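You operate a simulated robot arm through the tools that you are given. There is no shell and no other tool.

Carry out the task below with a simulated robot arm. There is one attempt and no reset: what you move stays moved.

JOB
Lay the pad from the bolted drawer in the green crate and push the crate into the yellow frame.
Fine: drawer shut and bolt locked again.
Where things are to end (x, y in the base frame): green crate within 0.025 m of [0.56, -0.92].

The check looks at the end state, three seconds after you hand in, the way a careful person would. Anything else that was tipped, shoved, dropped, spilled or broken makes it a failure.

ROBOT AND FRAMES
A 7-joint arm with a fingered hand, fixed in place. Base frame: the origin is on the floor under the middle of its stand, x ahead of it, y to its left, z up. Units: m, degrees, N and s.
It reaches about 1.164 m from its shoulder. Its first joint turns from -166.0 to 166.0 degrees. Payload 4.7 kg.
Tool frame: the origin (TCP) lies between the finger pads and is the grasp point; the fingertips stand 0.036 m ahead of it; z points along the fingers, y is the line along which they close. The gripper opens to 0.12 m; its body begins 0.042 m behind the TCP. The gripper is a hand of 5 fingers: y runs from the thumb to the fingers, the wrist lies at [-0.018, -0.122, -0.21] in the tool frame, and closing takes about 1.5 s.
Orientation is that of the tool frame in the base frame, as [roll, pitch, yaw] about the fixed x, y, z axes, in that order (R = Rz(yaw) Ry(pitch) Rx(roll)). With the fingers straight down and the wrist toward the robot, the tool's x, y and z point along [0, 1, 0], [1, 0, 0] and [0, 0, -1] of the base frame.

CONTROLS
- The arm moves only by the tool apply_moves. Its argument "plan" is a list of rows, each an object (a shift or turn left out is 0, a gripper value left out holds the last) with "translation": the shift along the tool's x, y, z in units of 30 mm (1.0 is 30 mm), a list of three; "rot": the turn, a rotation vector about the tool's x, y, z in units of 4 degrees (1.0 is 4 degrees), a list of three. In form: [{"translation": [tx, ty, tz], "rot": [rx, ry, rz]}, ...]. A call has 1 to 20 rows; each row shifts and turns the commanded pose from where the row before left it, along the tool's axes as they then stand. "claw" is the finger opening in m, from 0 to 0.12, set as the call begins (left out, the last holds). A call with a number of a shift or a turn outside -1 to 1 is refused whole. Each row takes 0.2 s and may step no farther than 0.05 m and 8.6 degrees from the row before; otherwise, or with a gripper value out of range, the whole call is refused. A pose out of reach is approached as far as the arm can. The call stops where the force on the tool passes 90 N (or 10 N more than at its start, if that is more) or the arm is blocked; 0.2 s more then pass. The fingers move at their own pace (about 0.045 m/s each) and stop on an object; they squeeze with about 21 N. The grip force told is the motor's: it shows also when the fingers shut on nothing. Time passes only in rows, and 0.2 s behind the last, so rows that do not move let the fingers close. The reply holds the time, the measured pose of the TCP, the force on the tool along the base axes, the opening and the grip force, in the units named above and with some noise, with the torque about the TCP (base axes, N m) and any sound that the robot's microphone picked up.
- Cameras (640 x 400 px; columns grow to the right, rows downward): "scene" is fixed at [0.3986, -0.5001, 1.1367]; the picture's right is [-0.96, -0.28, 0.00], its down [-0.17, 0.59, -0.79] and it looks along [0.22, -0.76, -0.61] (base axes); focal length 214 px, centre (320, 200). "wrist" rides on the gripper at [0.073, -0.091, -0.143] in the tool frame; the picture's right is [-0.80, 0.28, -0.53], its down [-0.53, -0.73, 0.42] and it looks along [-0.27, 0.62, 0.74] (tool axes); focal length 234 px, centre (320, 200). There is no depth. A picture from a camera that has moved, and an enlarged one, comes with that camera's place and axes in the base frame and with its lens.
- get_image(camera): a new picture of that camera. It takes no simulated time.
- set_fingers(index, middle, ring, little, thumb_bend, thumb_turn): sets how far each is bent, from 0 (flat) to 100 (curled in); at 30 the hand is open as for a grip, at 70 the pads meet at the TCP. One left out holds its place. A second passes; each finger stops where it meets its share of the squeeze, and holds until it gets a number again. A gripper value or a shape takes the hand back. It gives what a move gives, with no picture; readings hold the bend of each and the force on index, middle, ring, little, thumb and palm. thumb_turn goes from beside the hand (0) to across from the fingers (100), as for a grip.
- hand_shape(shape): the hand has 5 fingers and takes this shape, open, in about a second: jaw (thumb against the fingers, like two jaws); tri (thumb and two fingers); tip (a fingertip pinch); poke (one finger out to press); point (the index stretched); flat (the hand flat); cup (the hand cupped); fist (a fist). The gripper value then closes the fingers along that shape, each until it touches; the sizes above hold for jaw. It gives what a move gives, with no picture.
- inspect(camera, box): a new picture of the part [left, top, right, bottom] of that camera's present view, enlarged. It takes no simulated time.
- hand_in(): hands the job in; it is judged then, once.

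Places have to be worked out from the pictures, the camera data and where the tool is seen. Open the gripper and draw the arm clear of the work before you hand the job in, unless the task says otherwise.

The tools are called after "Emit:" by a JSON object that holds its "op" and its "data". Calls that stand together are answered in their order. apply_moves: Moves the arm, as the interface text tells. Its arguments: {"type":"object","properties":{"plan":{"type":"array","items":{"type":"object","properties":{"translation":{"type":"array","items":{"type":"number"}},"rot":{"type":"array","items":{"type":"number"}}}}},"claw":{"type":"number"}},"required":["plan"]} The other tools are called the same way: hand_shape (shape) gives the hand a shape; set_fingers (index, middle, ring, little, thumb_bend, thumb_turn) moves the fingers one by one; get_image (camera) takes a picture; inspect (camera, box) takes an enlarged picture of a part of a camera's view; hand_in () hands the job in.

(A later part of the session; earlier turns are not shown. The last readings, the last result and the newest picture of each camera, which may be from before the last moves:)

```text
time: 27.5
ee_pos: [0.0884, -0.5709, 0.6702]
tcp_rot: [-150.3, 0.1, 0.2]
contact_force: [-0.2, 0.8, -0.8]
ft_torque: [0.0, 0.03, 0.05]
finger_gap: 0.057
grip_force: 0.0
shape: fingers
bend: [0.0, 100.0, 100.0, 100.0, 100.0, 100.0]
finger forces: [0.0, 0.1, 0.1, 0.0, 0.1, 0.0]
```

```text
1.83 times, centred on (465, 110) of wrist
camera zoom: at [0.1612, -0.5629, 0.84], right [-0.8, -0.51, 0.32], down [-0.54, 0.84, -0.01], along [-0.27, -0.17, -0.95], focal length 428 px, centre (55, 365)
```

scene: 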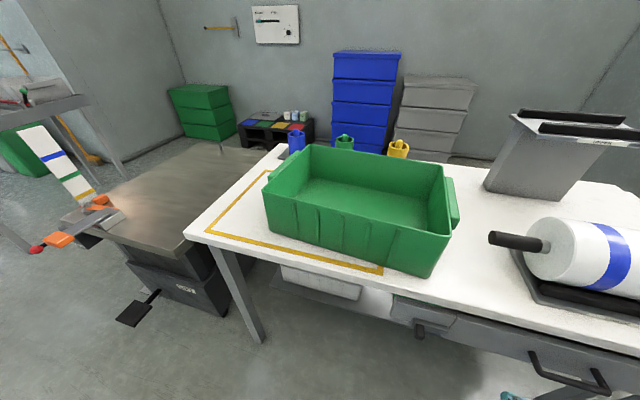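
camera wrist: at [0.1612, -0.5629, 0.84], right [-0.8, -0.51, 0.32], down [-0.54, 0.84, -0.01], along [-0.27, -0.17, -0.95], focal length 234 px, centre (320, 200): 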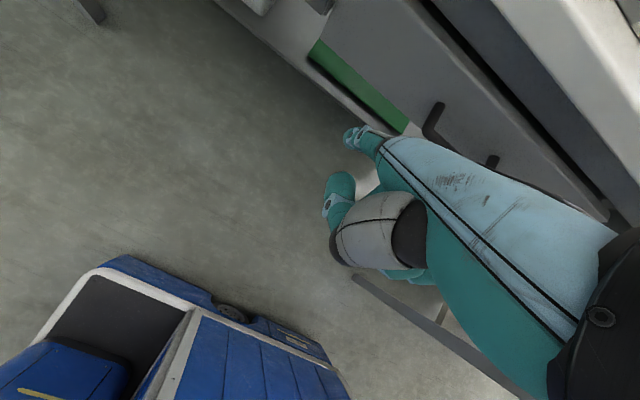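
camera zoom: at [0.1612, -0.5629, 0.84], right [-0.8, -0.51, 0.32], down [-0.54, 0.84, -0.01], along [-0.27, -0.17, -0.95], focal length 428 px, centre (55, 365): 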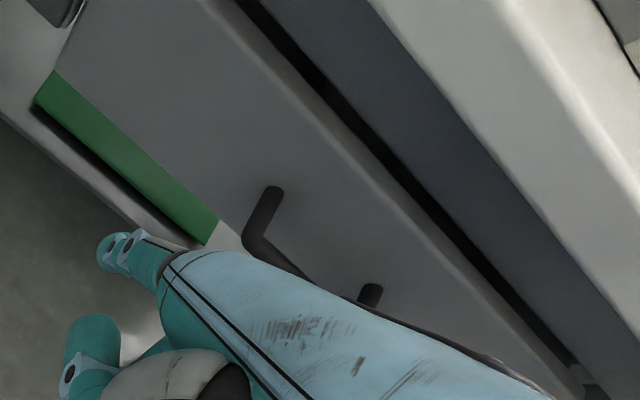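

Bolt bar now ends at the seam, so it's clear. Handle: bar at y ≈ -0.728, z ≈ 0.64, x -0.06…0.04, face y ≈ -0.765. Let me check the table edge more closely for finger clearance.

Emit:
{"op": "inspect", "data": {"camera": "wrist", "box": [400, 0, 560, 120]}}

Emit:
{"op": "inspect", "data": {"camera": "scene", "box": [470, 310, 570, 380]}}

```text
3.33 times, centred on (480, 60) of wrist
camera zoom: at [0.1612, -0.5629, 0.84], right [-0.8, -0.51, 0.32], down [-0.54, 0.84, -0.01], along [-0.27, -0.17, -0.95], focal length 781 px, centre (-213, 667)
```

zoom: 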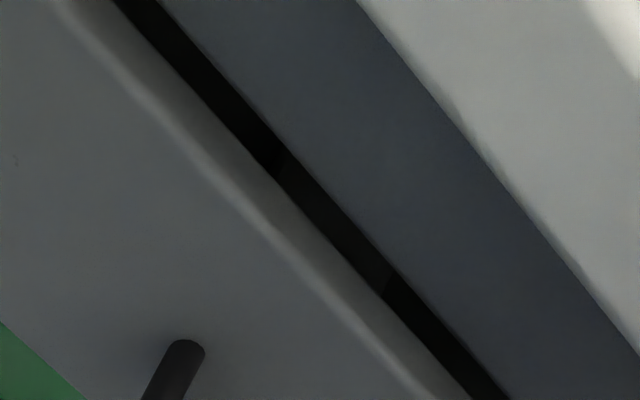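

```text
5.71 times, centred on (520, 345) of scene
camera zoom: at [0.3986, -0.5001, 1.1367], right [-0.96, -0.28, 0.0], down [-0.17, 0.59, -0.79], along [0.22, -0.76, -0.61], focal length 1226 px, centre (-823, -629)
```

zoom: 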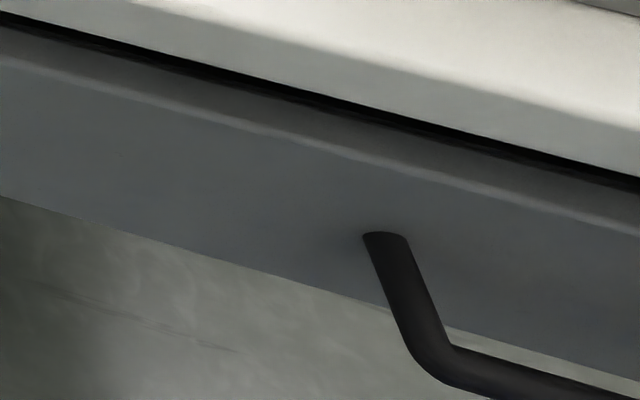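

The white slab's front edge is at y ≈ -0.75 (z 0.735–0.76), overhanging the drawer face slightly, so I hook the handle with the index coming down at a slight tilt. I move to a pre-insert pose just above and in front of the bar, at its middle.

Emit:
{"op": "apply_moves", "data": {"plan": [{"rot": [0.575, 0, 0]}, {"translation": [0, -0.517, -0.827]}, {"translation": [0, -0.517, -0.827]}, {"translation": [-0.8, 0, 0]}, {"translation": [-0.8, 0, 0]}, {"translation": [-0.8, 0, 0]}, {"translation": [-0.8, 0, 0]}, {"translation": [-0.8, 0, 0]}, {"translation": [0, 0.905, -0.565]}]}}

Emit:
{"op": "get_image", "data": {"camera": "wrist"}}

Emit:
{"op": "inspect", "data": {"camera": "wrist", "box": [280, 40, 520, 220]}}

Emit:
{"op": "inspect", "data": {"camera": "scene", "box": [460, 280, 640, 400]}}

```text
time: 29.5
ee_pos: [-0.0319, -0.6031, 0.7292]
tcp_rot: [-148.0, 0.0, 0.2]
contact_force: [-0.2, 0.6, 1.1]
ft_torque: [0.01, 0.0, 0.0]
finger_gap: 0.0567
grip_force: 0.0
shape: fingers
bend: [0.0, 100.0, 100.0, 100.0, 100.0, 100.0]
finger forces: [0.1, 0.1, 0.0, 0.0, 0.1, 0.1]
```

```text
taken
camera wrist: at [0.0406, -0.6028, 0.8996], right [-0.8, -0.52, 0.3], down [-0.53, 0.84, 0.03], along [-0.27, -0.14, -0.95], focal length 234 px, centre (320, 200)
```

wrist: 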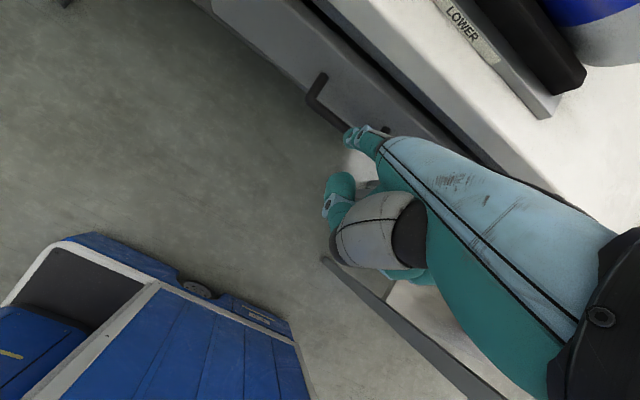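

```text
2.22 times, centred on (400, 130) of wrist
camera zoom: at [0.0406, -0.6028, 0.8996], right [-0.8, -0.52, 0.3], down [-0.53, 0.84, 0.03], along [-0.27, -0.14, -0.95], focal length 520 px, centre (142, 356)
```

zoom: 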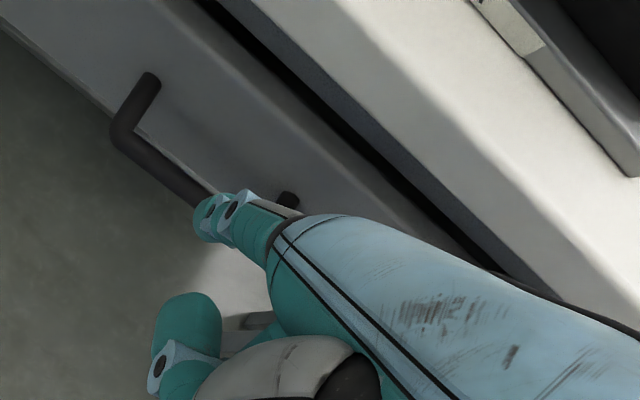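

```text
3.33 times, centred on (550, 340) of scene
camera zoom: at [0.3986, -0.5001, 1.1367], right [-0.96, -0.28, 0.0], down [-0.17, 0.59, -0.79], along [0.22, -0.76, -0.61], focal length 715 px, centre (-447, -267)
```

zoom: 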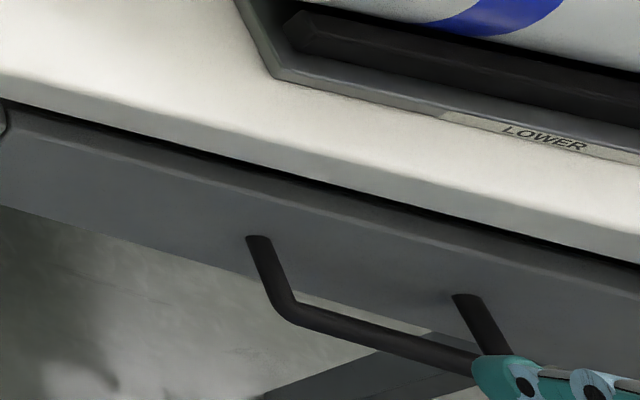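

Finger is centred on the handle (x ≈ -0.01). I steepen slightly and move the tip over the gap between bar and face, then check before lowering.

Emit:
{"op": "apply_moves", "data": {"plan": [{"rot": [0.5, 0, 0]}, {"translation": [0, 0.665, -0.305]}, {"translation": [0, 0.665, -0.305]}]}}

Emit:
{"op": "inspect", "data": {"camera": "wrist", "box": [280, 40, 520, 220]}}

Emit:
{"op": "inspect", "data": {"camera": "scene", "box": [460, 280, 640, 400]}}

```text
time: 30.3
ee_pos: [-0.0319, -0.6465, 0.7214]
tcp_rot: [-145.9, 0.0, 0.3]
contact_force: [1.1, -0.1, 0.5]
ft_torque: [-0.02, -0.02, 0.01]
finger_gap: 0.0568
grip_force: 0.1
shape: fingers
bend: [0.0, 100.0, 100.0, 100.0, 100.0, 100.0]
finger forces: [0.0, 0.0, 0.0, 0.1, 0.1, 0.1]
```

```text
2.22 times, centred on (400, 130) of wrist
camera zoom: at [0.0411, -0.6522, 0.8927], right [-0.8, -0.53, 0.28], down [-0.53, 0.84, 0.06], along [-0.27, -0.1, -0.96], focal length 520 px, centre (142, 356)
```

zoom: 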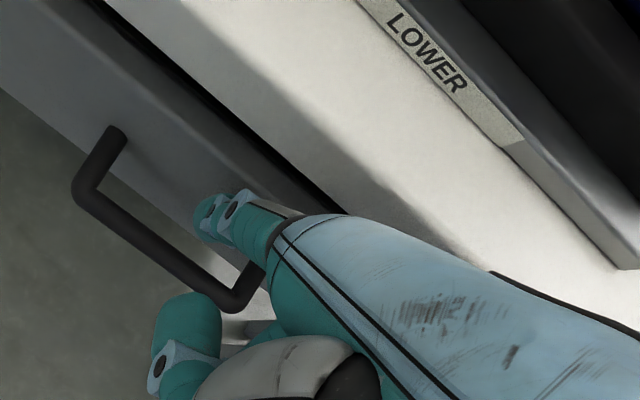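

```text
3.33 times, centred on (550, 340) of scene
camera zoom: at [0.3986, -0.5001, 1.1367], right [-0.96, -0.28, 0.0], down [-0.17, 0.59, -0.79], along [0.22, -0.76, -0.61], focal length 715 px, centre (-447, -267)
```

zoom: 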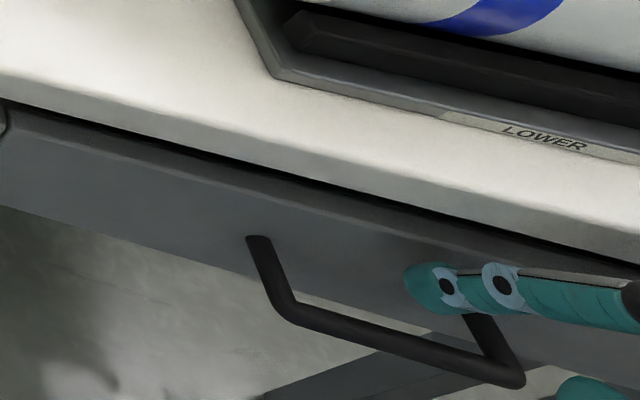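

Finger is right above the gap. Lowering along the finger axis by 5 cm, watching the force.

Emit:
{"op": "apply_moves", "data": {"plan": [{"translation": [0, 0.4, 0.37]}, {"translation": [0, 0.4, 0.37]}, {"translation": [0, 0.4, 0.37]}]}}

Emit:
{"op": "inspect", "data": {"camera": "wrist", "box": [280, 40, 520, 220]}}

Emit:
{"op": "inspect", "data": {"camera": "scene", "box": [460, 280, 640, 400]}}

```text
time: 31.1
ee_pos: [-0.0322, -0.6583, 0.674]
tcp_rot: [-146.0, 0.0, 0.1]
contact_force: [0.6, 1.3, 0.3]
ft_torque: [0.08, 0.01, 0.0]
finger_gap: 0.0566
grip_force: 0.5
shape: fingers
bend: [0.0, 100.0, 100.0, 100.0, 100.0, 100.0]
finger forces: [0.9, 0.0, 0.0, 0.0, 0.0, 0.0]
```

```text
2.22 times, centred on (400, 130) of wrist
camera zoom: at [0.0409, -0.6633, 0.8446], right [-0.8, -0.53, 0.28], down [-0.53, 0.84, 0.06], along [-0.27, -0.1, -0.96], focal length 520 px, centre (142, 356)
```

zoom: 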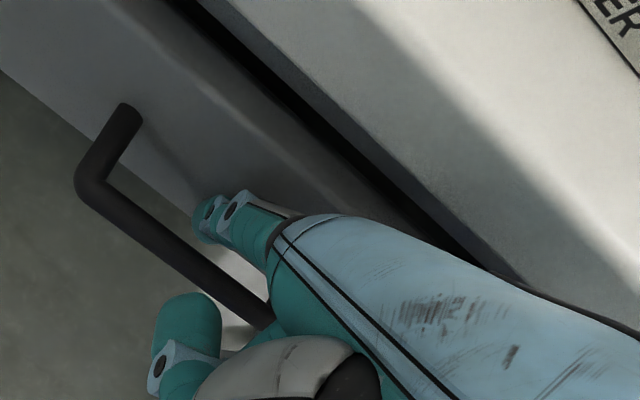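

```text
3.33 times, centred on (550, 340) of scene
camera zoom: at [0.3986, -0.5001, 1.1367], right [-0.96, -0.28, 0.0], down [-0.17, 0.59, -0.79], along [0.22, -0.76, -0.61], focal length 715 px, centre (-447, -267)
```

zoom: 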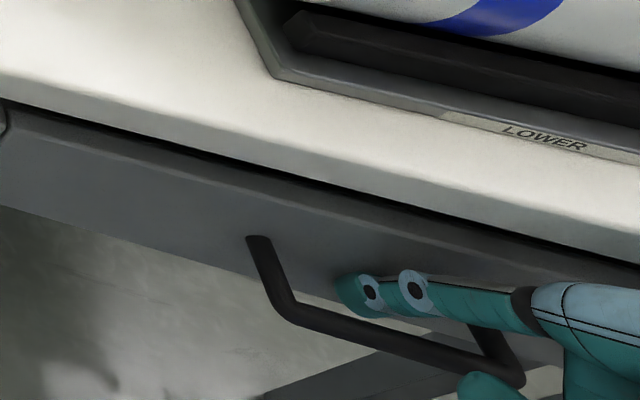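

Finger is inserted behind the bar. Now pull toward +y in steps and watch.

Emit:
{"op": "apply_moves", "data": {"plan": [{"translation": [0, -0.28, 0.187]}, {"translation": [0, -0.415, 0.28]}, {"translation": [0, -0.415, 0.28]}, {"translation": [0, -0.415, 0.28]}]}}

Emit:
{"op": "inspect", "data": {"camera": "wrist", "box": [280, 40, 520, 220]}}

Emit:
{"op": "get_image", "data": {"camera": "scene"}}

```text
time: 32.1
ee_pos: [-0.0308, -0.6034, 0.6734]
tcp_rot: [-146.1, 0.0, 0.1]
contact_force: [0.3, 0.7, 1.4]
ft_torque: [-0.06, -0.01, 0.02]
finger_gap: 0.0574
grip_force: 0.5
shape: fingers
bend: [0.0, 100.0, 100.0, 100.0, 100.0, 100.0]
finger forces: [0.4, 0.0, 0.0, 0.1, 0.1, 0.0]
```

```text
2.22 times, centred on (400, 130) of wrist
camera zoom: at [0.0416, -0.6079, 0.8445], right [-0.8, -0.53, 0.28], down [-0.53, 0.84, 0.06], along [-0.27, -0.1, -0.96], focal length 520 px, centre (142, 356)
```

zoom: 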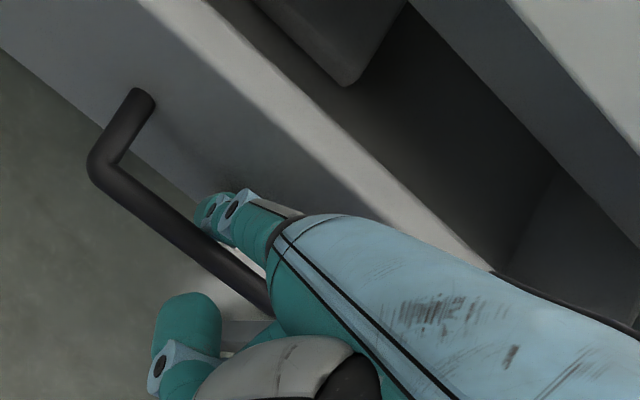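

```text
taken
```

scene: 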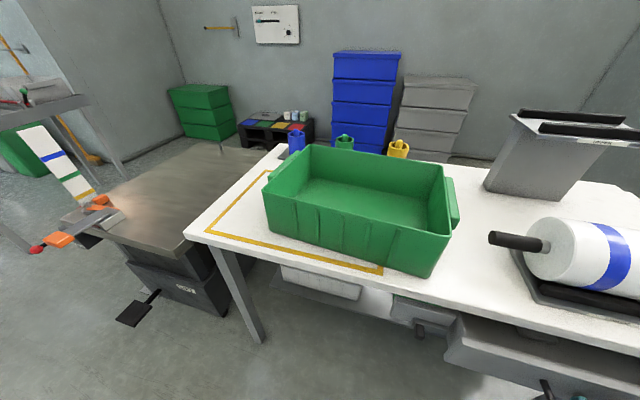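

Drawer is opening smoothly. Continue pulling another 12 cm.

Emit:
{"op": "apply_moves", "data": {"plan": [{"translation": [0, -0.553, 0.373]}, {"translation": [0, -0.553, 0.373]}, {"translation": [0, -0.553, 0.373]}, {"translation": [0, -0.553, 0.373]}, {"translation": [0, -0.553, 0.373]}, {"translation": [0, -0.553, 0.373]}]}}

Emit:
{"op": "get_image", "data": {"camera": "wrist"}}

Emit:
{"op": "get_image", "data": {"camera": "scene"}}

```text
time: 33.5
ee_pos: [-0.0305, -0.4813, 0.6739]
tcp_rot: [-146.0, -0.1, 0.2]
contact_force: [0.0, 0.4, 0.7]
ft_torque: [-0.03, 0.01, -0.03]
finger_gap: 0.0571
grip_force: 0.1
shape: fingers
bend: [0.0, 100.0, 100.0, 100.0, 100.0, 100.0]
finger forces: [0.2, 0.0, 0.0, 0.0, 0.1, 0.0]
```

```text
taken
camera wrist: at [0.0411, -0.487, 0.8438], right [-0.8, -0.53, 0.28], down [-0.53, 0.84, 0.06], along [-0.27, -0.1, -0.96], focal length 234 px, centre (320, 200)
```

wrist: 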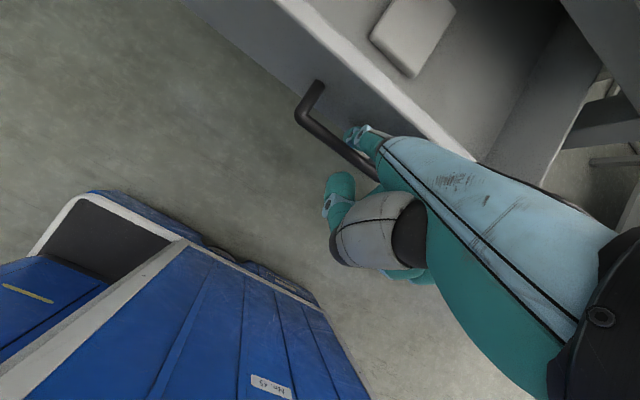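

```text
taken
```

scene: 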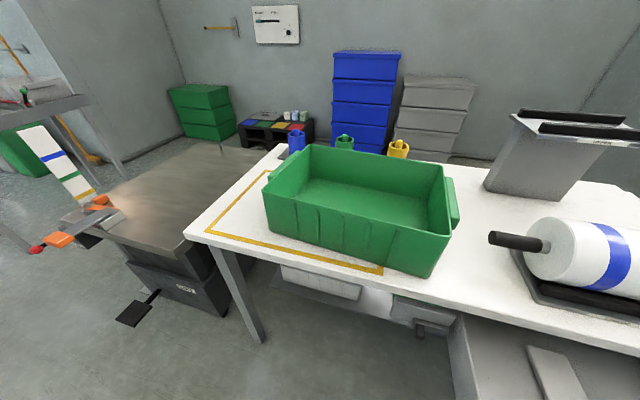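

The drawer is open about 17 cm and a light-grey pad is visible. Let me look closer.

Emit:
{"op": "inspect", "data": {"camera": "scene", "box": [430, 290, 640, 400]}}

Emit:
{"op": "inspect", "data": {"camera": "wrist", "box": [280, 0, 600, 200]}}

```text
3.05 times, centred on (535, 345) of scene
camera zoom: at [0.3986, -0.5001, 1.1367], right [-0.96, -0.28, 0.0], down [-0.17, 0.59, -0.79], along [0.22, -0.76, -0.61], focal length 654 px, centre (-335, -242)
```

zoom: 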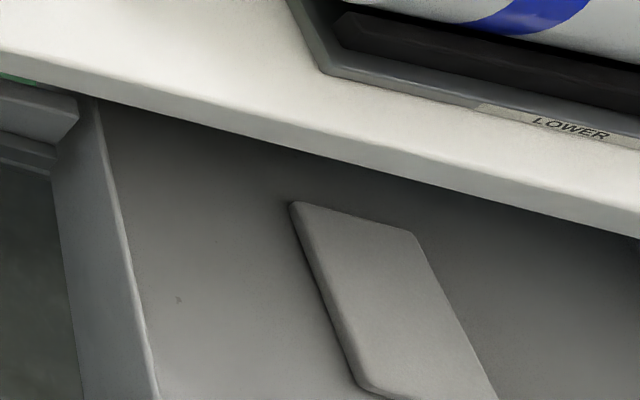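

```text
2.00 times, centred on (440, 100) of wrist
camera zoom: at [0.0411, -0.487, 0.8438], right [-0.8, -0.53, 0.28], down [-0.53, 0.84, 0.06], along [-0.27, -0.1, -0.96], focal length 468 px, centre (80, 400)
```

zoom: 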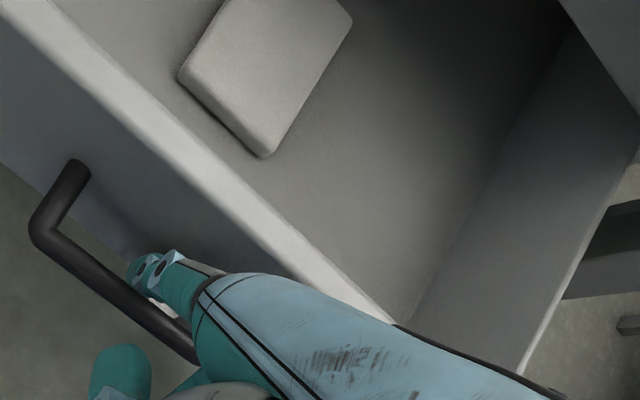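

The pad: x ≈ -0.045…0.02, y ≈ -0.70…-0.80, top z ≈ 0.60 — its back end still lies under the table slab. I'll pull the drawer further.

Emit:
{"op": "apply_moves", "data": {"plan": [{"translation": [0, -0.553, 0.373]}, {"translation": [0, -0.553, 0.373]}, {"translation": [0, -0.553, 0.373]}, {"translation": [0, -0.553, 0.373]}]}}

Emit:
{"op": "get_image", "data": {"camera": "wrist"}}

Emit:
{"op": "inspect", "data": {"camera": "scene", "box": [430, 290, 640, 400]}}

```text
time: 34.5
ee_pos: [-0.0318, -0.4019, 0.6732]
tcp_rot: [-145.9, 0.1, 0.3]
contact_force: [-0.5, 0.4, -0.2]
ft_torque: [0.03, 0.02, -0.01]
finger_gap: 0.0571
grip_force: 0.0
shape: fingers
bend: [0.0, 100.0, 100.0, 100.0, 100.0, 100.0]
finger forces: [0.0, 0.1, 0.1, 0.0, 0.0, 0.1]
```

```text
taken
camera wrist: at [0.041, -0.4074, 0.8438], right [-0.8, -0.53, 0.28], down [-0.54, 0.84, 0.06], along [-0.27, -0.1, -0.96], focal length 234 px, centre (320, 200)
```

wrist: 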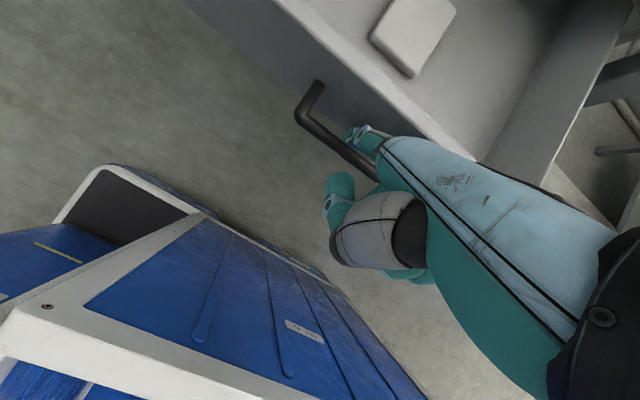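

```text
3.05 times, centred on (535, 345) of scene
camera zoom: at [0.3986, -0.5001, 1.1367], right [-0.96, -0.28, 0.0], down [-0.17, 0.59, -0.79], along [0.22, -0.76, -0.61], focal length 654 px, centre (-335, -242)
```

zoom: 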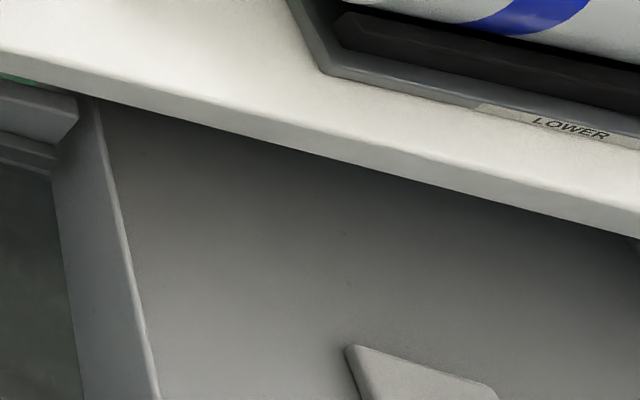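

Drawer is now open ~25 cm; pad centre ≈ (-0.013, -0.667), clear of the slab. I withdraw the index upward along its own axis out of the handle, then rise.

Emit:
{"op": "apply_moves", "data": {"plan": [{"translation": [0, 0.083, -0.056]}, {"translation": [0, -0.503, -0.437]}, {"translation": [0, -0.503, -0.437]}, {"translation": [0, -0.503, -0.437]}, {"translation": [0, -0.5, -0.75]}, {"translation": [0, -0.5, -0.75]}, {"translation": [0, -0.5, -0.75]}, {"translation": [0, -0.5, -0.75]}, {"translation": [0, -0.5, -0.75]}, {"translation": [0, -0.5, -0.75]}]}}

Emit:
{"op": "get_image", "data": {"camera": "wrist"}}

Emit:
{"op": "get_image", "data": {"camera": "scene"}}

```text
time: 36.7
ee_pos: [-0.0322, -0.3902, 0.8943]
tcp_rot: [-146.0, 0.0, 0.1]
contact_force: [-0.2, -0.5, -0.5]
ft_torque: [0.04, -0.01, 0.01]
finger_gap: 0.0571
grip_force: 0.1
shape: fingers
bend: [0.0, 100.0, 100.0, 100.0, 100.0, 100.0]
finger forces: [0.0, 0.1, 0.1, 0.0, 0.1, 0.0]
```

```text
taken
camera wrist: at [0.0411, -0.3957, 1.0643], right [-0.8, -0.53, 0.28], down [-0.53, 0.84, 0.06], along [-0.27, -0.1, -0.96], focal length 234 px, centre (320, 200)
```

wrist: 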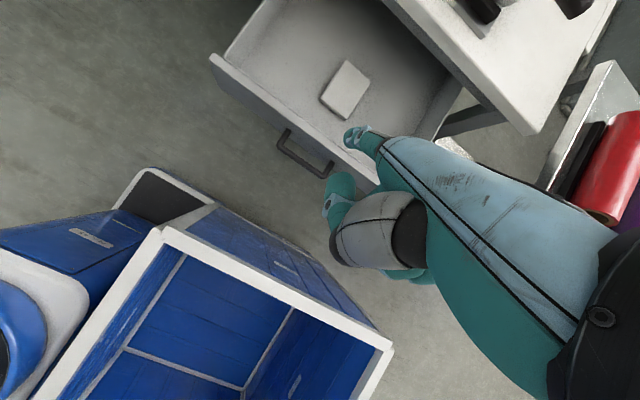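

```text
taken
```

scene: 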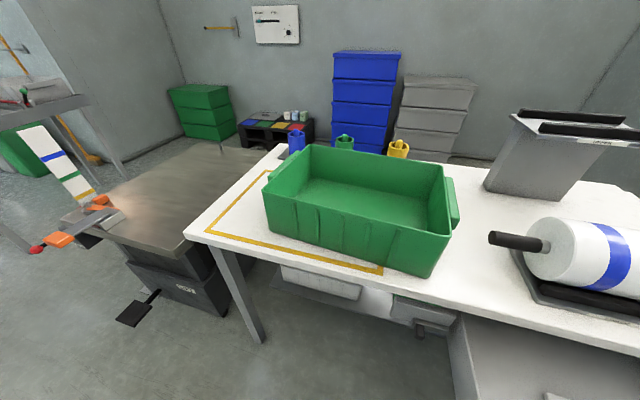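

Good overview. Zoom on the drawer with pad.

Emit:
{"op": "inspect", "data": {"camera": "wrist", "box": [200, 0, 480, 200]}}

```text
2.00 times, centred on (340, 100) of wrist
camera zoom: at [0.0411, -0.3957, 1.0643], right [-0.8, -0.53, 0.28], down [-0.53, 0.84, 0.06], along [-0.27, -0.1, -0.96], focal length 468 px, centre (280, 400)
```

zoom: 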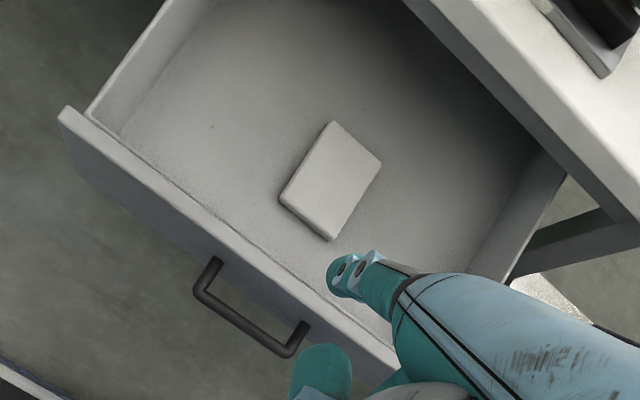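

Pad: x -0.043…0.0205, y -0.619…-0.715, rotated about -3.6°, centre ≈ (-0.011, -0.667). I move over toward it high up, take the jaw shape and un-pitch the hand.

Emit:
{"op": "apply_moves", "data": {"plan": [{"translation": [0, 0.577, -0.849]}, {"translation": [0, 0.577, -0.849]}, {"translation": [0, 0.577, -0.849]}, {"translation": [0, 0.577, -0.849]}, {"translation": [0, 0.577, -0.849]}, {"translation": [0, 0.577, -0.849]}, {"translation": [0, 0.577, -0.849]}, {"rot": [-1, 0, 0]}, {"rot": [-1, 0, 0]}, {"rot": [-1, 0, 0]}, {"rot": [-1, 0, 0]}, {"rot": [-1, 0, 0]}, {"rot": [-1, 0, 0]}, {"rot": [-1, 0, 0]}, {"rot": [-1, 0, 0]}, {"rot": [-0.5, 0, 0]}]}}

Emit:
{"op": "hand_shape", "data": {"shape": "jaw"}}

Emit:
{"op": "apply_moves", "data": {"plan": [{"rot": [0, 0, -1]}, {"rot": [0, 0, -1]}, {"rot": [0, 0, -1]}, {"rot": [0, 0, -1]}, {"rot": [0, 0, -1]}, {"rot": [0, 0, -1]}, {"rot": [0, 0, -1]}, {"rot": [0, 0, -1]}, {"rot": [0, 0, -1]}, {"rot": [0, 0, -1]}, {"rot": [0, 0, -1]}, {"rot": [0, 0, -1]}, {"rot": [0, 0, -1]}, {"rot": [0, 0, -1]}, {"rot": [0, 0, -1]}, {"rot": [0, 0, -1]}, {"rot": [0, 0, -1]}, {"rot": [0, 0, -1]}, {"rot": [0, 0, -1]}, {"rot": [0, 0, -1]}], "claw": 0.12}}

Emit:
{"op": "get_image", "data": {"camera": "wrist"}}

```text
time: 40.1
ee_pos: [-0.0324, -0.591, 0.9746]
tcp_rot: [179.9, 0.0, 0.1]
contact_force: [0.8, 0.3, -0.7]
ft_torque: [0.0, -0.01, 0.01]
finger_gap: 0.0571
grip_force: 0.1
shape: fingers
bend: [0.0, 100.0, 100.0, 100.0, 100.0, 100.0]
finger forces: [0.1, 0.1, 0.0, 0.0, 0.1, 0.0]
```

```text
time: 41.0
ee_pos: [-0.0321, -0.5906, 0.9749]
tcp_rot: [-179.9, 0.0, 0.2]
contact_force: [-0.6, 0.1, -0.2]
ft_torque: [0.01, -0.02, 0.0]
finger_gap: 0.1199
grip_force: 0.0
shape: jaw
bend: [30.0, 30.0, 30.0, 30.0, 30.0, 98.0]
finger forces: [0.0, 0.0, 0.0, 0.1, 0.0, 0.0]
```

```text
time: 45.2
ee_pos: [-0.0322, -0.5912, 0.9747]
tcp_rot: [-179.9, 0.0, 80.2]
contact_force: [0.7, 0.2, 0.2]
ft_torque: [-0.02, 0.0, 0.01]
finger_gap: 0.1199
grip_force: 0.1
shape: jaw
bend: [30.0, 30.0, 30.0, 30.0, 30.0, 98.0]
finger forces: [0.1, 0.0, 0.1, 0.0, 0.1, 0.0]
```

```text
taken
camera wrist: at [-0.1094, -0.5048, 1.1181], right [0.14, -0.84, 0.53], down [-0.81, -0.4, -0.42], along [0.57, -0.37, -0.74], focal length 234 px, centre (320, 200)
```

wrist: 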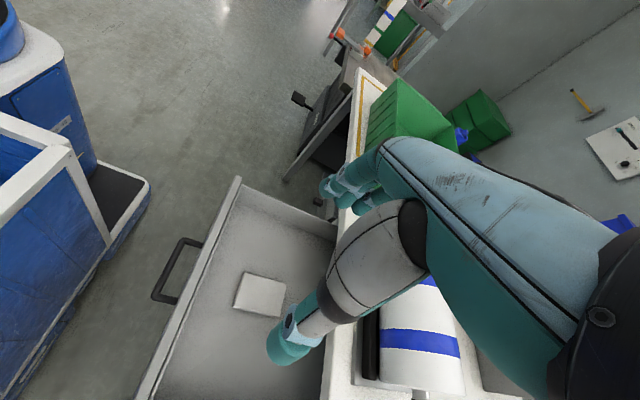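

Yaw is 80°; I add 6° to match the pad, then descend toward it, stopping ~12 cm above.

Emit:
{"op": "apply_moves", "data": {"plan": [{"rot": [0, 0, -0.775]}, {"rot": [0, 0, -0.775]}, {"translation": [-0.276, 0.0956, 0.944]}, {"translation": [-0.276, 0.0956, 0.944]}, {"translation": [-0.276, 0.0956, 0.944]}, {"translation": [-0.276, 0.0956, 0.944]}, {"translation": [-0.276, 0.0956, 0.944]}, {"translation": [-0.276, 0.0956, 0.944]}, {"translation": [-0.276, 0.0956, 0.944]}, {"translation": [-0.276, 0.0956, 0.944]}, {"translation": [-0.276, 0.0956, 0.944]}]}}

Emit:
{"op": "get_image", "data": {"camera": "wrist"}}

Emit:
{"op": "inspect", "data": {"camera": "wrist", "box": [200, 150, 440, 400]}}

Emit:
{"op": "get_image", "data": {"camera": "scene"}}

```text
time: 47.6
ee_pos: [-0.0121, -0.6683, 0.7208]
tcp_rot: [179.9, 0.1, 86.4]
contact_force: [-0.4, -0.1, 0.3]
ft_torque: [0.0, 0.01, -0.03]
finger_gap: 0.1199
grip_force: 0.0
shape: jaw
bend: [30.0, 30.0, 30.0, 30.0, 30.0, 98.0]
finger forces: [0.0, 0.0, 0.0, 0.0, 0.0, 0.0]
```

```text
taken
camera wrist: at [-0.0966, -0.5906, 0.8639], right [0.23, -0.82, 0.53], down [-0.77, -0.48, -0.42], along [0.6, -0.31, -0.74], focal length 234 px, centre (320, 200)
```

wrist: 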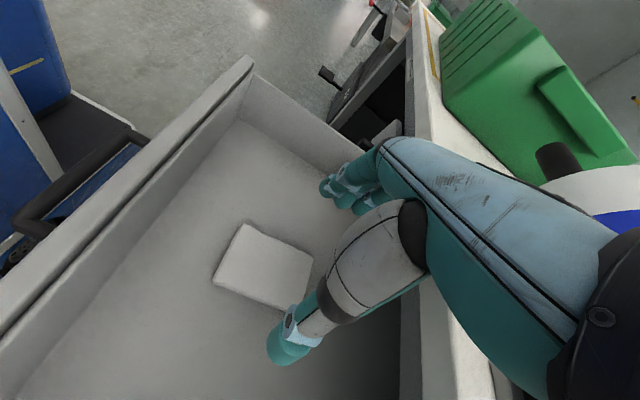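

```text
1.60 times, centred on (320, 275) of wrist
camera zoom: at [-0.0966, -0.5906, 0.8639], right [0.23, -0.82, 0.53], down [-0.77, -0.48, -0.42], along [0.6, -0.31, -0.74], focal length 375 px, centre (320, 80)
```

zoom: 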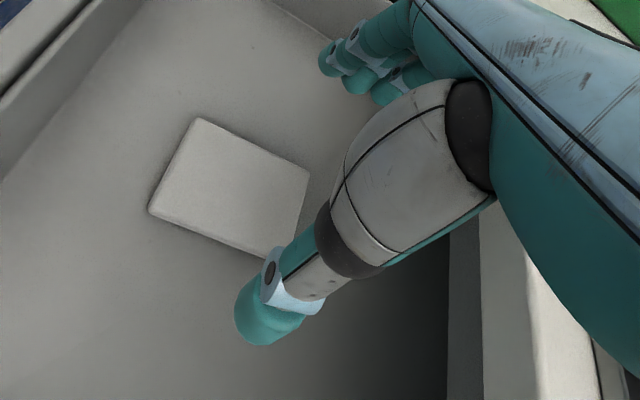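

```text
taken
```

scene: 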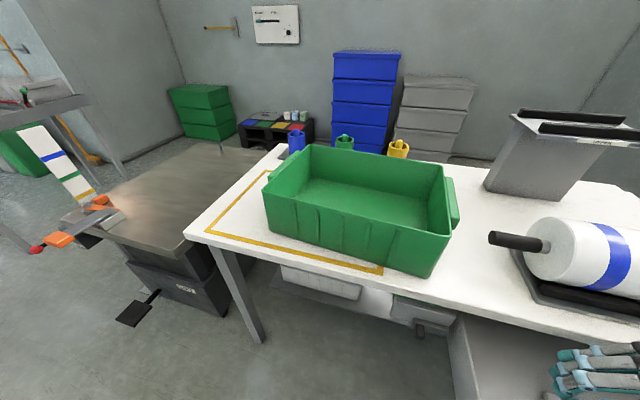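

Pad centre ≈ (-0.009, -0.666), hand well aligned. I descend the next 7 cm, then approach the floor in small steps.

Emit:
{"op": "apply_moves", "data": {"plan": [{"translation": [0.05, 0.1, 0.8]}, {"translation": [0, 0, 0.8]}, {"translation": [0, 0, 0.8]}]}}

Emit:
{"op": "get_image", "data": {"camera": "wrist"}}

Emit:
{"op": "inspect", "data": {"camera": "scene", "box": [430, 290, 640, 400]}}

```text
time: 48.4
ee_pos: [-0.0075, -0.6673, 0.6475]
tcp_rot: [-179.9, 0.1, 86.4]
contact_force: [-0.7, 0.3, 0.2]
ft_torque: [-0.01, 0.01, -0.01]
finger_gap: 0.1197
grip_force: 0.1
shape: jaw
bend: [30.0, 30.0, 30.0, 30.0, 30.0, 98.0]
finger forces: [0.0, 0.1, 0.1, 0.1, 0.0, 0.1]
```

```text
taken
camera wrist: at [-0.0937, -0.5896, 0.7915], right [0.23, -0.82, 0.53], down [-0.77, -0.48, -0.42], along [0.6, -0.31, -0.74], focal length 234 px, centre (320, 200)
```

wrist: 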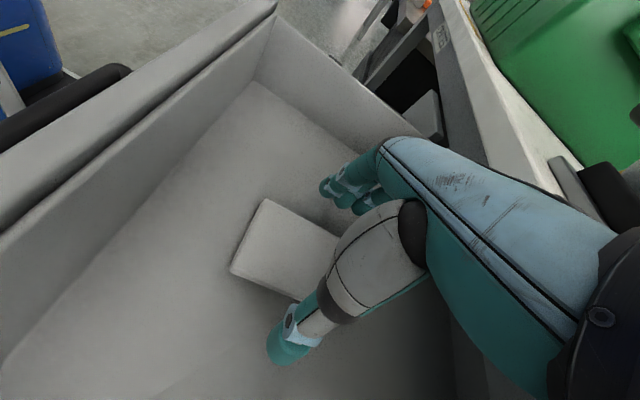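

```text
3.05 times, centred on (535, 345) of scene
camera zoom: at [0.3986, -0.5001, 1.1367], right [-0.96, -0.28, 0.0], down [-0.17, 0.59, -0.79], along [0.22, -0.76, -0.61], focal length 654 px, centre (-335, -242)
```

zoom: 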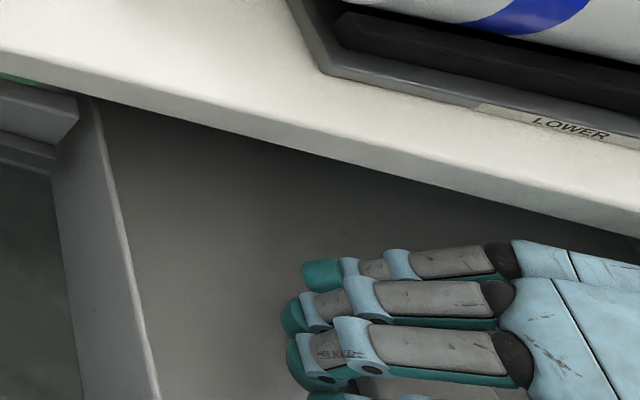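

Descend in small steps toward the drawer floor, checking force.

Emit:
{"op": "apply_moves", "data": {"plan": [{"translation": [0, 0, 0.2]}, {"translation": [0, 0, 0.2]}]}}

Emit:
{"op": "inspect", "data": {"camera": "wrist", "box": [200, 120, 440, 400]}}

```text
time: 49.0
ee_pos: [-0.0074, -0.666, 0.6351]
tcp_rot: [-179.9, 0.0, 86.4]
contact_force: [-0.4, -0.6, 0.3]
ft_torque: [-0.04, -0.01, 0.01]
finger_gap: 0.1197
grip_force: 0.0
shape: jaw
bend: [30.0, 30.0, 30.0, 30.0, 30.0, 98.0]
finger forces: [0.0, 0.1, 0.1, 0.1, 0.0, 0.0]
```

```text
1.43 times, centred on (320, 260) of wrist
camera zoom: at [-0.0937, -0.5891, 0.7792], right [0.23, -0.82, 0.53], down [-0.76, -0.48, -0.42], along [0.6, -0.3, -0.74], focal length 334 px, centre (320, 114)
```

zoom: 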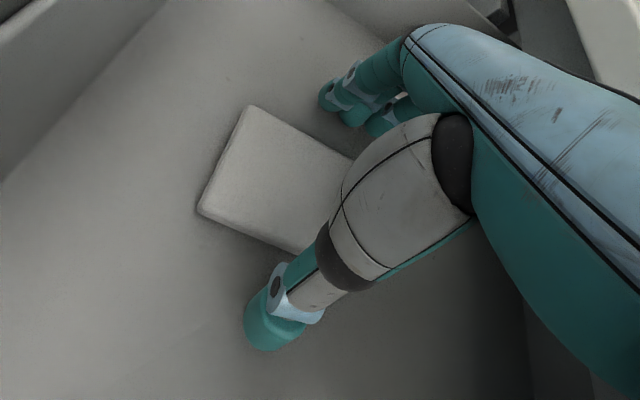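

No contact yet; fingers and thumb straddle the pad. Continue down a little more.

Emit:
{"op": "apply_moves", "data": {"plan": [{"translation": [0, 0, 0.17]}, {"translation": [0, 0, 0.17]}]}}

Emit:
{"op": "inspect", "data": {"camera": "wrist", "box": [200, 120, 440, 400]}}

```text
time: 49.6
ee_pos: [-0.0091, -0.6663, 0.6294]
tcp_rot: [180.0, 0.4, 86.3]
contact_force: [-3.6, 0.5, 34.2]
ft_torque: [-0.5, -2.21, 0.03]
finger_gap: 0.1176
grip_force: 0.1
shape: jaw
bend: [30.0, 30.0, 30.0, 30.0, 30.0, 98.0]
finger forces: [1.3, 32.1, 0.0, 0.0, 0.9, 0.0]
```

```text
1.43 times, centred on (320, 260) of wrist
camera zoom: at [-0.0948, -0.5892, 0.7732], right [0.23, -0.82, 0.53], down [-0.77, -0.49, -0.42], along [0.6, -0.31, -0.74], focal length 334 px, centre (320, 114)
```

zoom: 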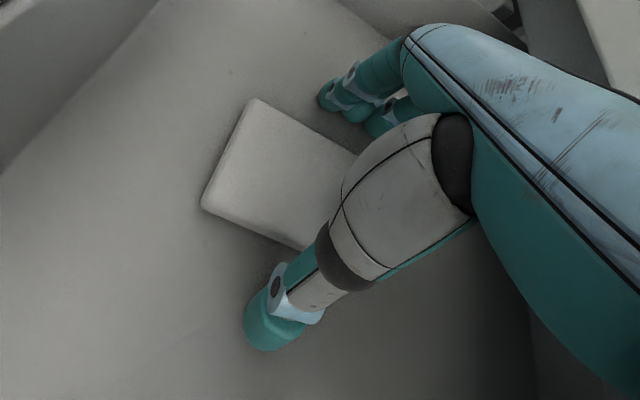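

Middle fingertip touched the drawer floor (34 N), so the floor is reached at TCP z ≈ 0.63. I lift ~10 mm of command to unload, then close on the pad.

Emit:
{"op": "apply_moves", "data": {"plan": [{"translation": [0, 0, -0.33]}, {}]}}

Emit:
{"op": "apply_moves", "data": {"plan": [{}, {}, {}, {}, {}, {}, {}, {}], "claw": 0.03}}

Emit:
{"op": "inspect", "data": {"camera": "wrist", "box": [200, 120, 440, 400]}}

```text
time: 50.2
ee_pos: [-0.0068, -0.6636, 0.6329]
tcp_rot: [179.9, -0.2, 86.4]
contact_force: [0.3, -0.1, -0.9]
ft_torque: [-0.02, -0.03, -0.02]
finger_gap: 0.1201
grip_force: 0.0
shape: jaw
bend: [30.0, 30.0, 30.0, 30.0, 30.0, 98.0]
finger forces: [0.0, 0.2, 0.0, 0.0, 0.1, 0.0]
```

```text
time: 52.0
ee_pos: [-0.009, -0.6662, 0.6342]
tcp_rot: [180.0, -0.1, 86.3]
contact_force: [0.2, 0.2, 0.4]
ft_torque: [0.03, -0.01, -0.03]
finger_gap: 0.0647
grip_force: 20.8
shape: jaw
bend: [74.0, 47.0, 44.0, 46.0, 64.0, 99.0]
finger forces: [10.6, 5.5, 2.2, 0.0, 18.5, 0.0]
```

```text
1.43 times, centred on (320, 260) of wrist
camera zoom: at [-0.0939, -0.5886, 0.7788], right [0.23, -0.82, 0.53], down [-0.77, -0.48, -0.42], along [0.6, -0.3, -0.74], focal length 334 px, centre (320, 114)
```

zoom: 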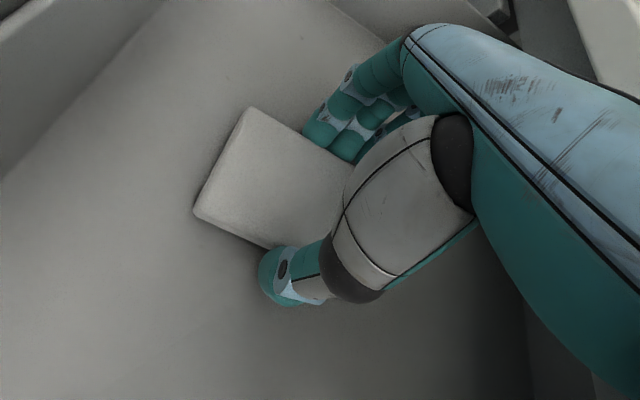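

The fingers grip (gap 0.0647, 21 N). I lift a few centimetres and check that the pad comes along.

Emit:
{"op": "apply_moves", "data": {"plan": [{"translation": [0, 0, -0.2]}, {"translation": [0, 0, -0.4]}, {"translation": [0, 0, -0.5]}]}}

Emit:
{"op": "get_image", "data": {"camera": "wrist"}}

Emit:
{"op": "inspect", "data": {"camera": "scene", "box": [430, 290, 640, 400]}}

```text
time: 52.8
ee_pos: [-0.0078, -0.6653, 0.6683]
tcp_rot: [179.9, 0.0, 86.4]
contact_force: [-0.4, -0.4, -0.9]
ft_torque: [-0.03, 0.01, 0.01]
finger_gap: 0.0649
grip_force: 21.2
shape: jaw
bend: [74.0, 47.0, 44.0, 46.0, 64.0, 99.0]
finger forces: [10.5, 5.6, 2.2, 0.1, 18.6, 0.0]
```

```text
taken
camera wrist: at [-0.0934, -0.5881, 0.8119], right [0.23, -0.82, 0.52], down [-0.76, -0.48, -0.42], along [0.6, -0.3, -0.74], focal length 234 px, centre (320, 200)
```

wrist: 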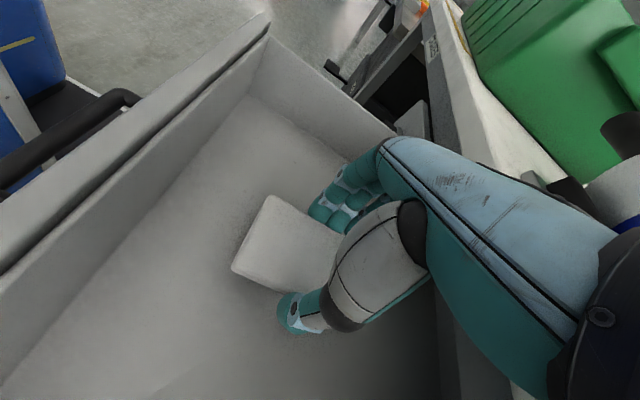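

```text
3.05 times, centred on (535, 345) of scene
camera zoom: at [0.3986, -0.5001, 1.1367], right [-0.96, -0.28, 0.0], down [-0.17, 0.59, -0.79], along [0.22, -0.76, -0.61], focal length 654 px, centre (-335, -242)
```

zoom: 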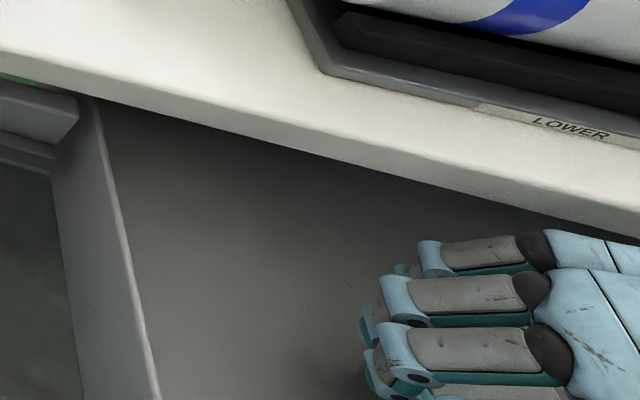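

The pad is held and lifted. Raise it straight up to about z = 1.0.

Emit:
{"op": "apply_moves", "data": {"plan": [{"translation": [0, 0, -0.7]}, {"translation": [0, 0, -0.95]}, {"translation": [0, 0, -0.95]}, {"translation": [0, 0, -0.95]}, {"translation": [0, 0, -0.95]}, {"translation": [0, 0, -0.95]}, {"translation": [0, 0, -0.95]}, {"translation": [0, 0, -0.95]}, {"translation": [0, 0, -0.95]}, {"translation": [0, 0, -0.95]}, {"translation": [0, 0, -0.95]}, {"translation": [0, 0, -0.7]}]}}

Emit:
{"op": "get_image", "data": {"camera": "wrist"}}

```text
time: 55.4
ee_pos: [-0.0088, -0.6658, 0.996]
tcp_rot: [180.0, 0.0, 86.3]
contact_force: [-0.2, -0.6, -0.3]
ft_torque: [0.0, 0.0, 0.02]
finger_gap: 0.0647
grip_force: 20.7
shape: jaw
bend: [74.0, 47.0, 44.0, 46.0, 64.0, 99.0]
finger forces: [10.6, 5.6, 2.3, 0.0, 18.6, 0.0]
```

```text
taken
camera wrist: at [-0.0936, -0.5884, 1.1388], right [0.23, -0.82, 0.52], down [-0.76, -0.48, -0.43], along [0.6, -0.3, -0.74], focal length 234 px, centre (320, 200)
```

wrist: 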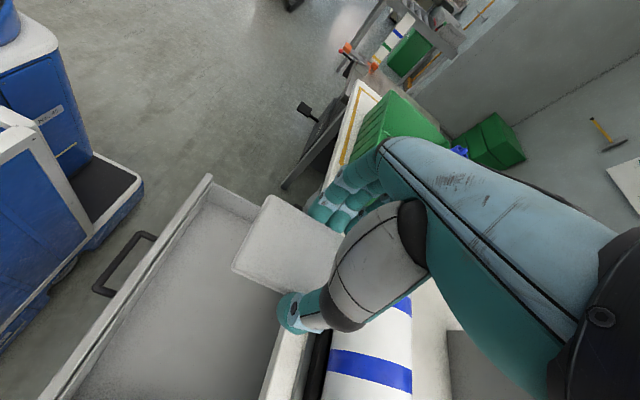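

Now carry it over the crate toward (0.40, -0.90), keeping z ≈ 1.02.

Emit:
{"op": "apply_moves", "data": {"plan": [{"translation": [-0.3, 0.6, -0.07]}, {"translation": [-0.46, 0.94, -0.07]}, {"translation": [-0.46, 0.94, -0.07]}, {"translation": [-0.46, 0.94, -0.07]}, {"translation": [-0.46, 0.94, -0.07]}, {"translation": [-0.46, 0.94, -0.07]}, {"translation": [-0.46, 0.94, -0.07]}, {"translation": [-0.46, 0.94, -0.07]}, {"translation": [-0.46, 0.94, -0.07]}, {"translation": [-0.46, 0.94, -0.07]}, {"translation": [-0.46, 0.94, -0.07]}, {"translation": [-0.46, 0.94, -0.07]}, {"translation": [-0.46, 0.94, 0]}, {"translation": [-0.46, 0.94, 0]}, {"translation": [-0.46, 0.94, 0]}, {"translation": [-0.16, 0.34, 0]}]}}

Emit:
{"op": "get_image", "data": {"camera": "wrist"}}

Emit:
{"op": "get_image", "data": {"camera": "scene"}}

```text
time: 58.8
ee_pos: [0.3798, -0.8393, 0.9967]
tcp_rot: [-180.0, 0.0, 86.3]
contact_force: [0.2, 0.2, -0.3]
ft_torque: [-0.03, -0.02, 0.03]
finger_gap: 0.0646
grip_force: 20.7
shape: jaw
bend: [74.0, 47.0, 44.0, 46.0, 64.0, 99.0]
finger forces: [10.6, 5.6, 2.3, 0.0, 18.7, 0.0]
out of reach, approached as far as the arm can: row 11, 12, 13, 14, 15, 16
```

```text
taken
camera wrist: at [0.2932, -0.7618, 1.1402], right [0.23, -0.82, 0.53], down [-0.77, -0.48, -0.42], along [0.6, -0.31, -0.74], focal length 234 px, centre (320, 200)
```

wrist: 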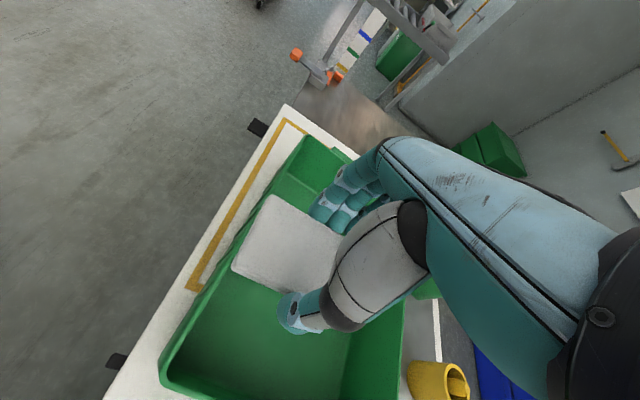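

```text
taken
```

scene: 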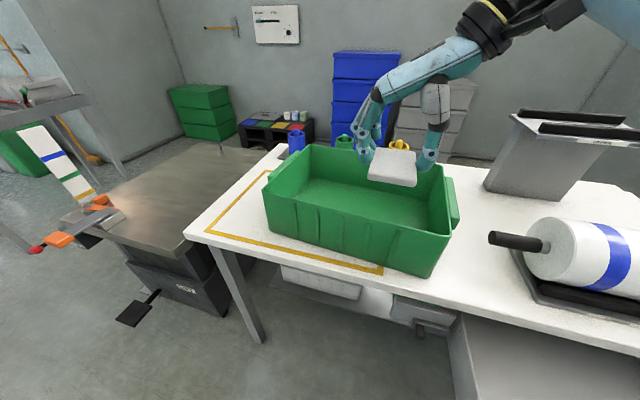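

Reach ends here with the wrist on the -x side. I rotate the hand so the wrist is toward the robot (yaw ≈ 30°), which gains reach, then go on.

Emit:
{"op": "apply_moves", "data": {"plan": [{"rot": [0, 0, 1]}, {"rot": [0, 0, 1]}, {"rot": [0, 0, 1]}, {"rot": [0, 0, 1]}, {"rot": [0, 0, 1]}, {"rot": [0, 0, 1]}, {"rot": [0, 0, 1]}, {"rot": [0, 0, 1]}, {"rot": [0, 0, 1]}, {"rot": [0, 0, 1]}, {"rot": [0, 0, 1]}, {"rot": [0, 0, 1]}, {"rot": [0, 0, 1]}, {"rot": [0, 0, 1]}]}}

Emit:
{"op": "get_image", "data": {"camera": "scene"}}

```text
time: 61.8
ee_pos: [0.3782, -0.839, 0.9954]
tcp_rot: [-179.9, -0.1, 30.3]
contact_force: [-0.9, -0.3, -1.5]
ft_torque: [0.0, 0.0, -0.01]
finger_gap: 0.0646
grip_force: 20.9
shape: jaw
bend: [74.0, 47.0, 44.0, 46.0, 64.0, 99.0]
finger forces: [10.7, 5.6, 2.3, 0.0, 18.7, 0.1]
```

```text
taken
```

scene: 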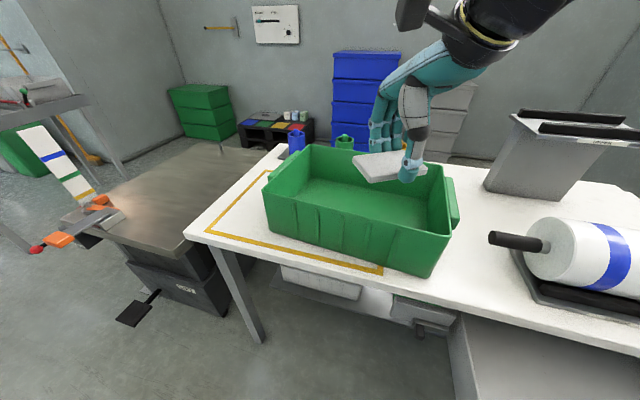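

Move over the crate's middle at (0.42, -0.92).

Emit:
{"op": "apply_moves", "data": {"plan": [{"translation": [-0.04, 0.76, 0]}, {"translation": [-0.04, 0.76, 0]}, {"translation": [-0.04, 0.76, 0]}, {"translation": [-0.04, 0.76, 0]}]}}

Emit:
{"op": "get_image", "data": {"camera": "scene"}}

Emit:
{"op": "get_image", "data": {"camera": "wrist"}}

```text
time: 62.8
ee_pos: [0.4229, -0.9209, 0.9955]
tcp_rot: [180.0, 0.0, 30.2]
contact_force: [-0.3, 0.6, 0.9]
ft_torque: [-0.05, -0.01, 0.02]
finger_gap: 0.0649
grip_force: 21.3
shape: jaw
bend: [74.0, 47.0, 44.0, 46.0, 64.0, 99.0]
finger forces: [10.7, 5.6, 2.3, 0.0, 18.6, 0.0]
```

```text
taken
```

scene: 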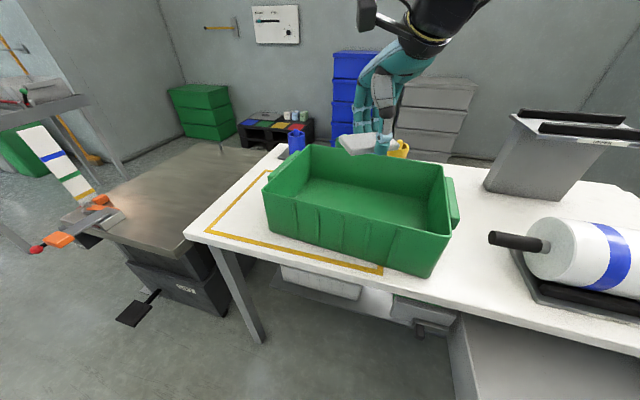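

```text
taken
camera wrist: at [0.4392, -0.8063, 1.1399], right [-0.55, -0.65, 0.53], down [-0.83, 0.36, -0.42], along [0.08, -0.67, -0.74], focal length 234 px, centre (320, 200)
```

wrist: 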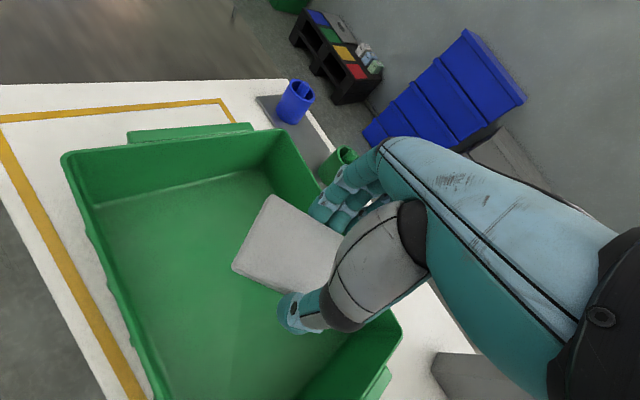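

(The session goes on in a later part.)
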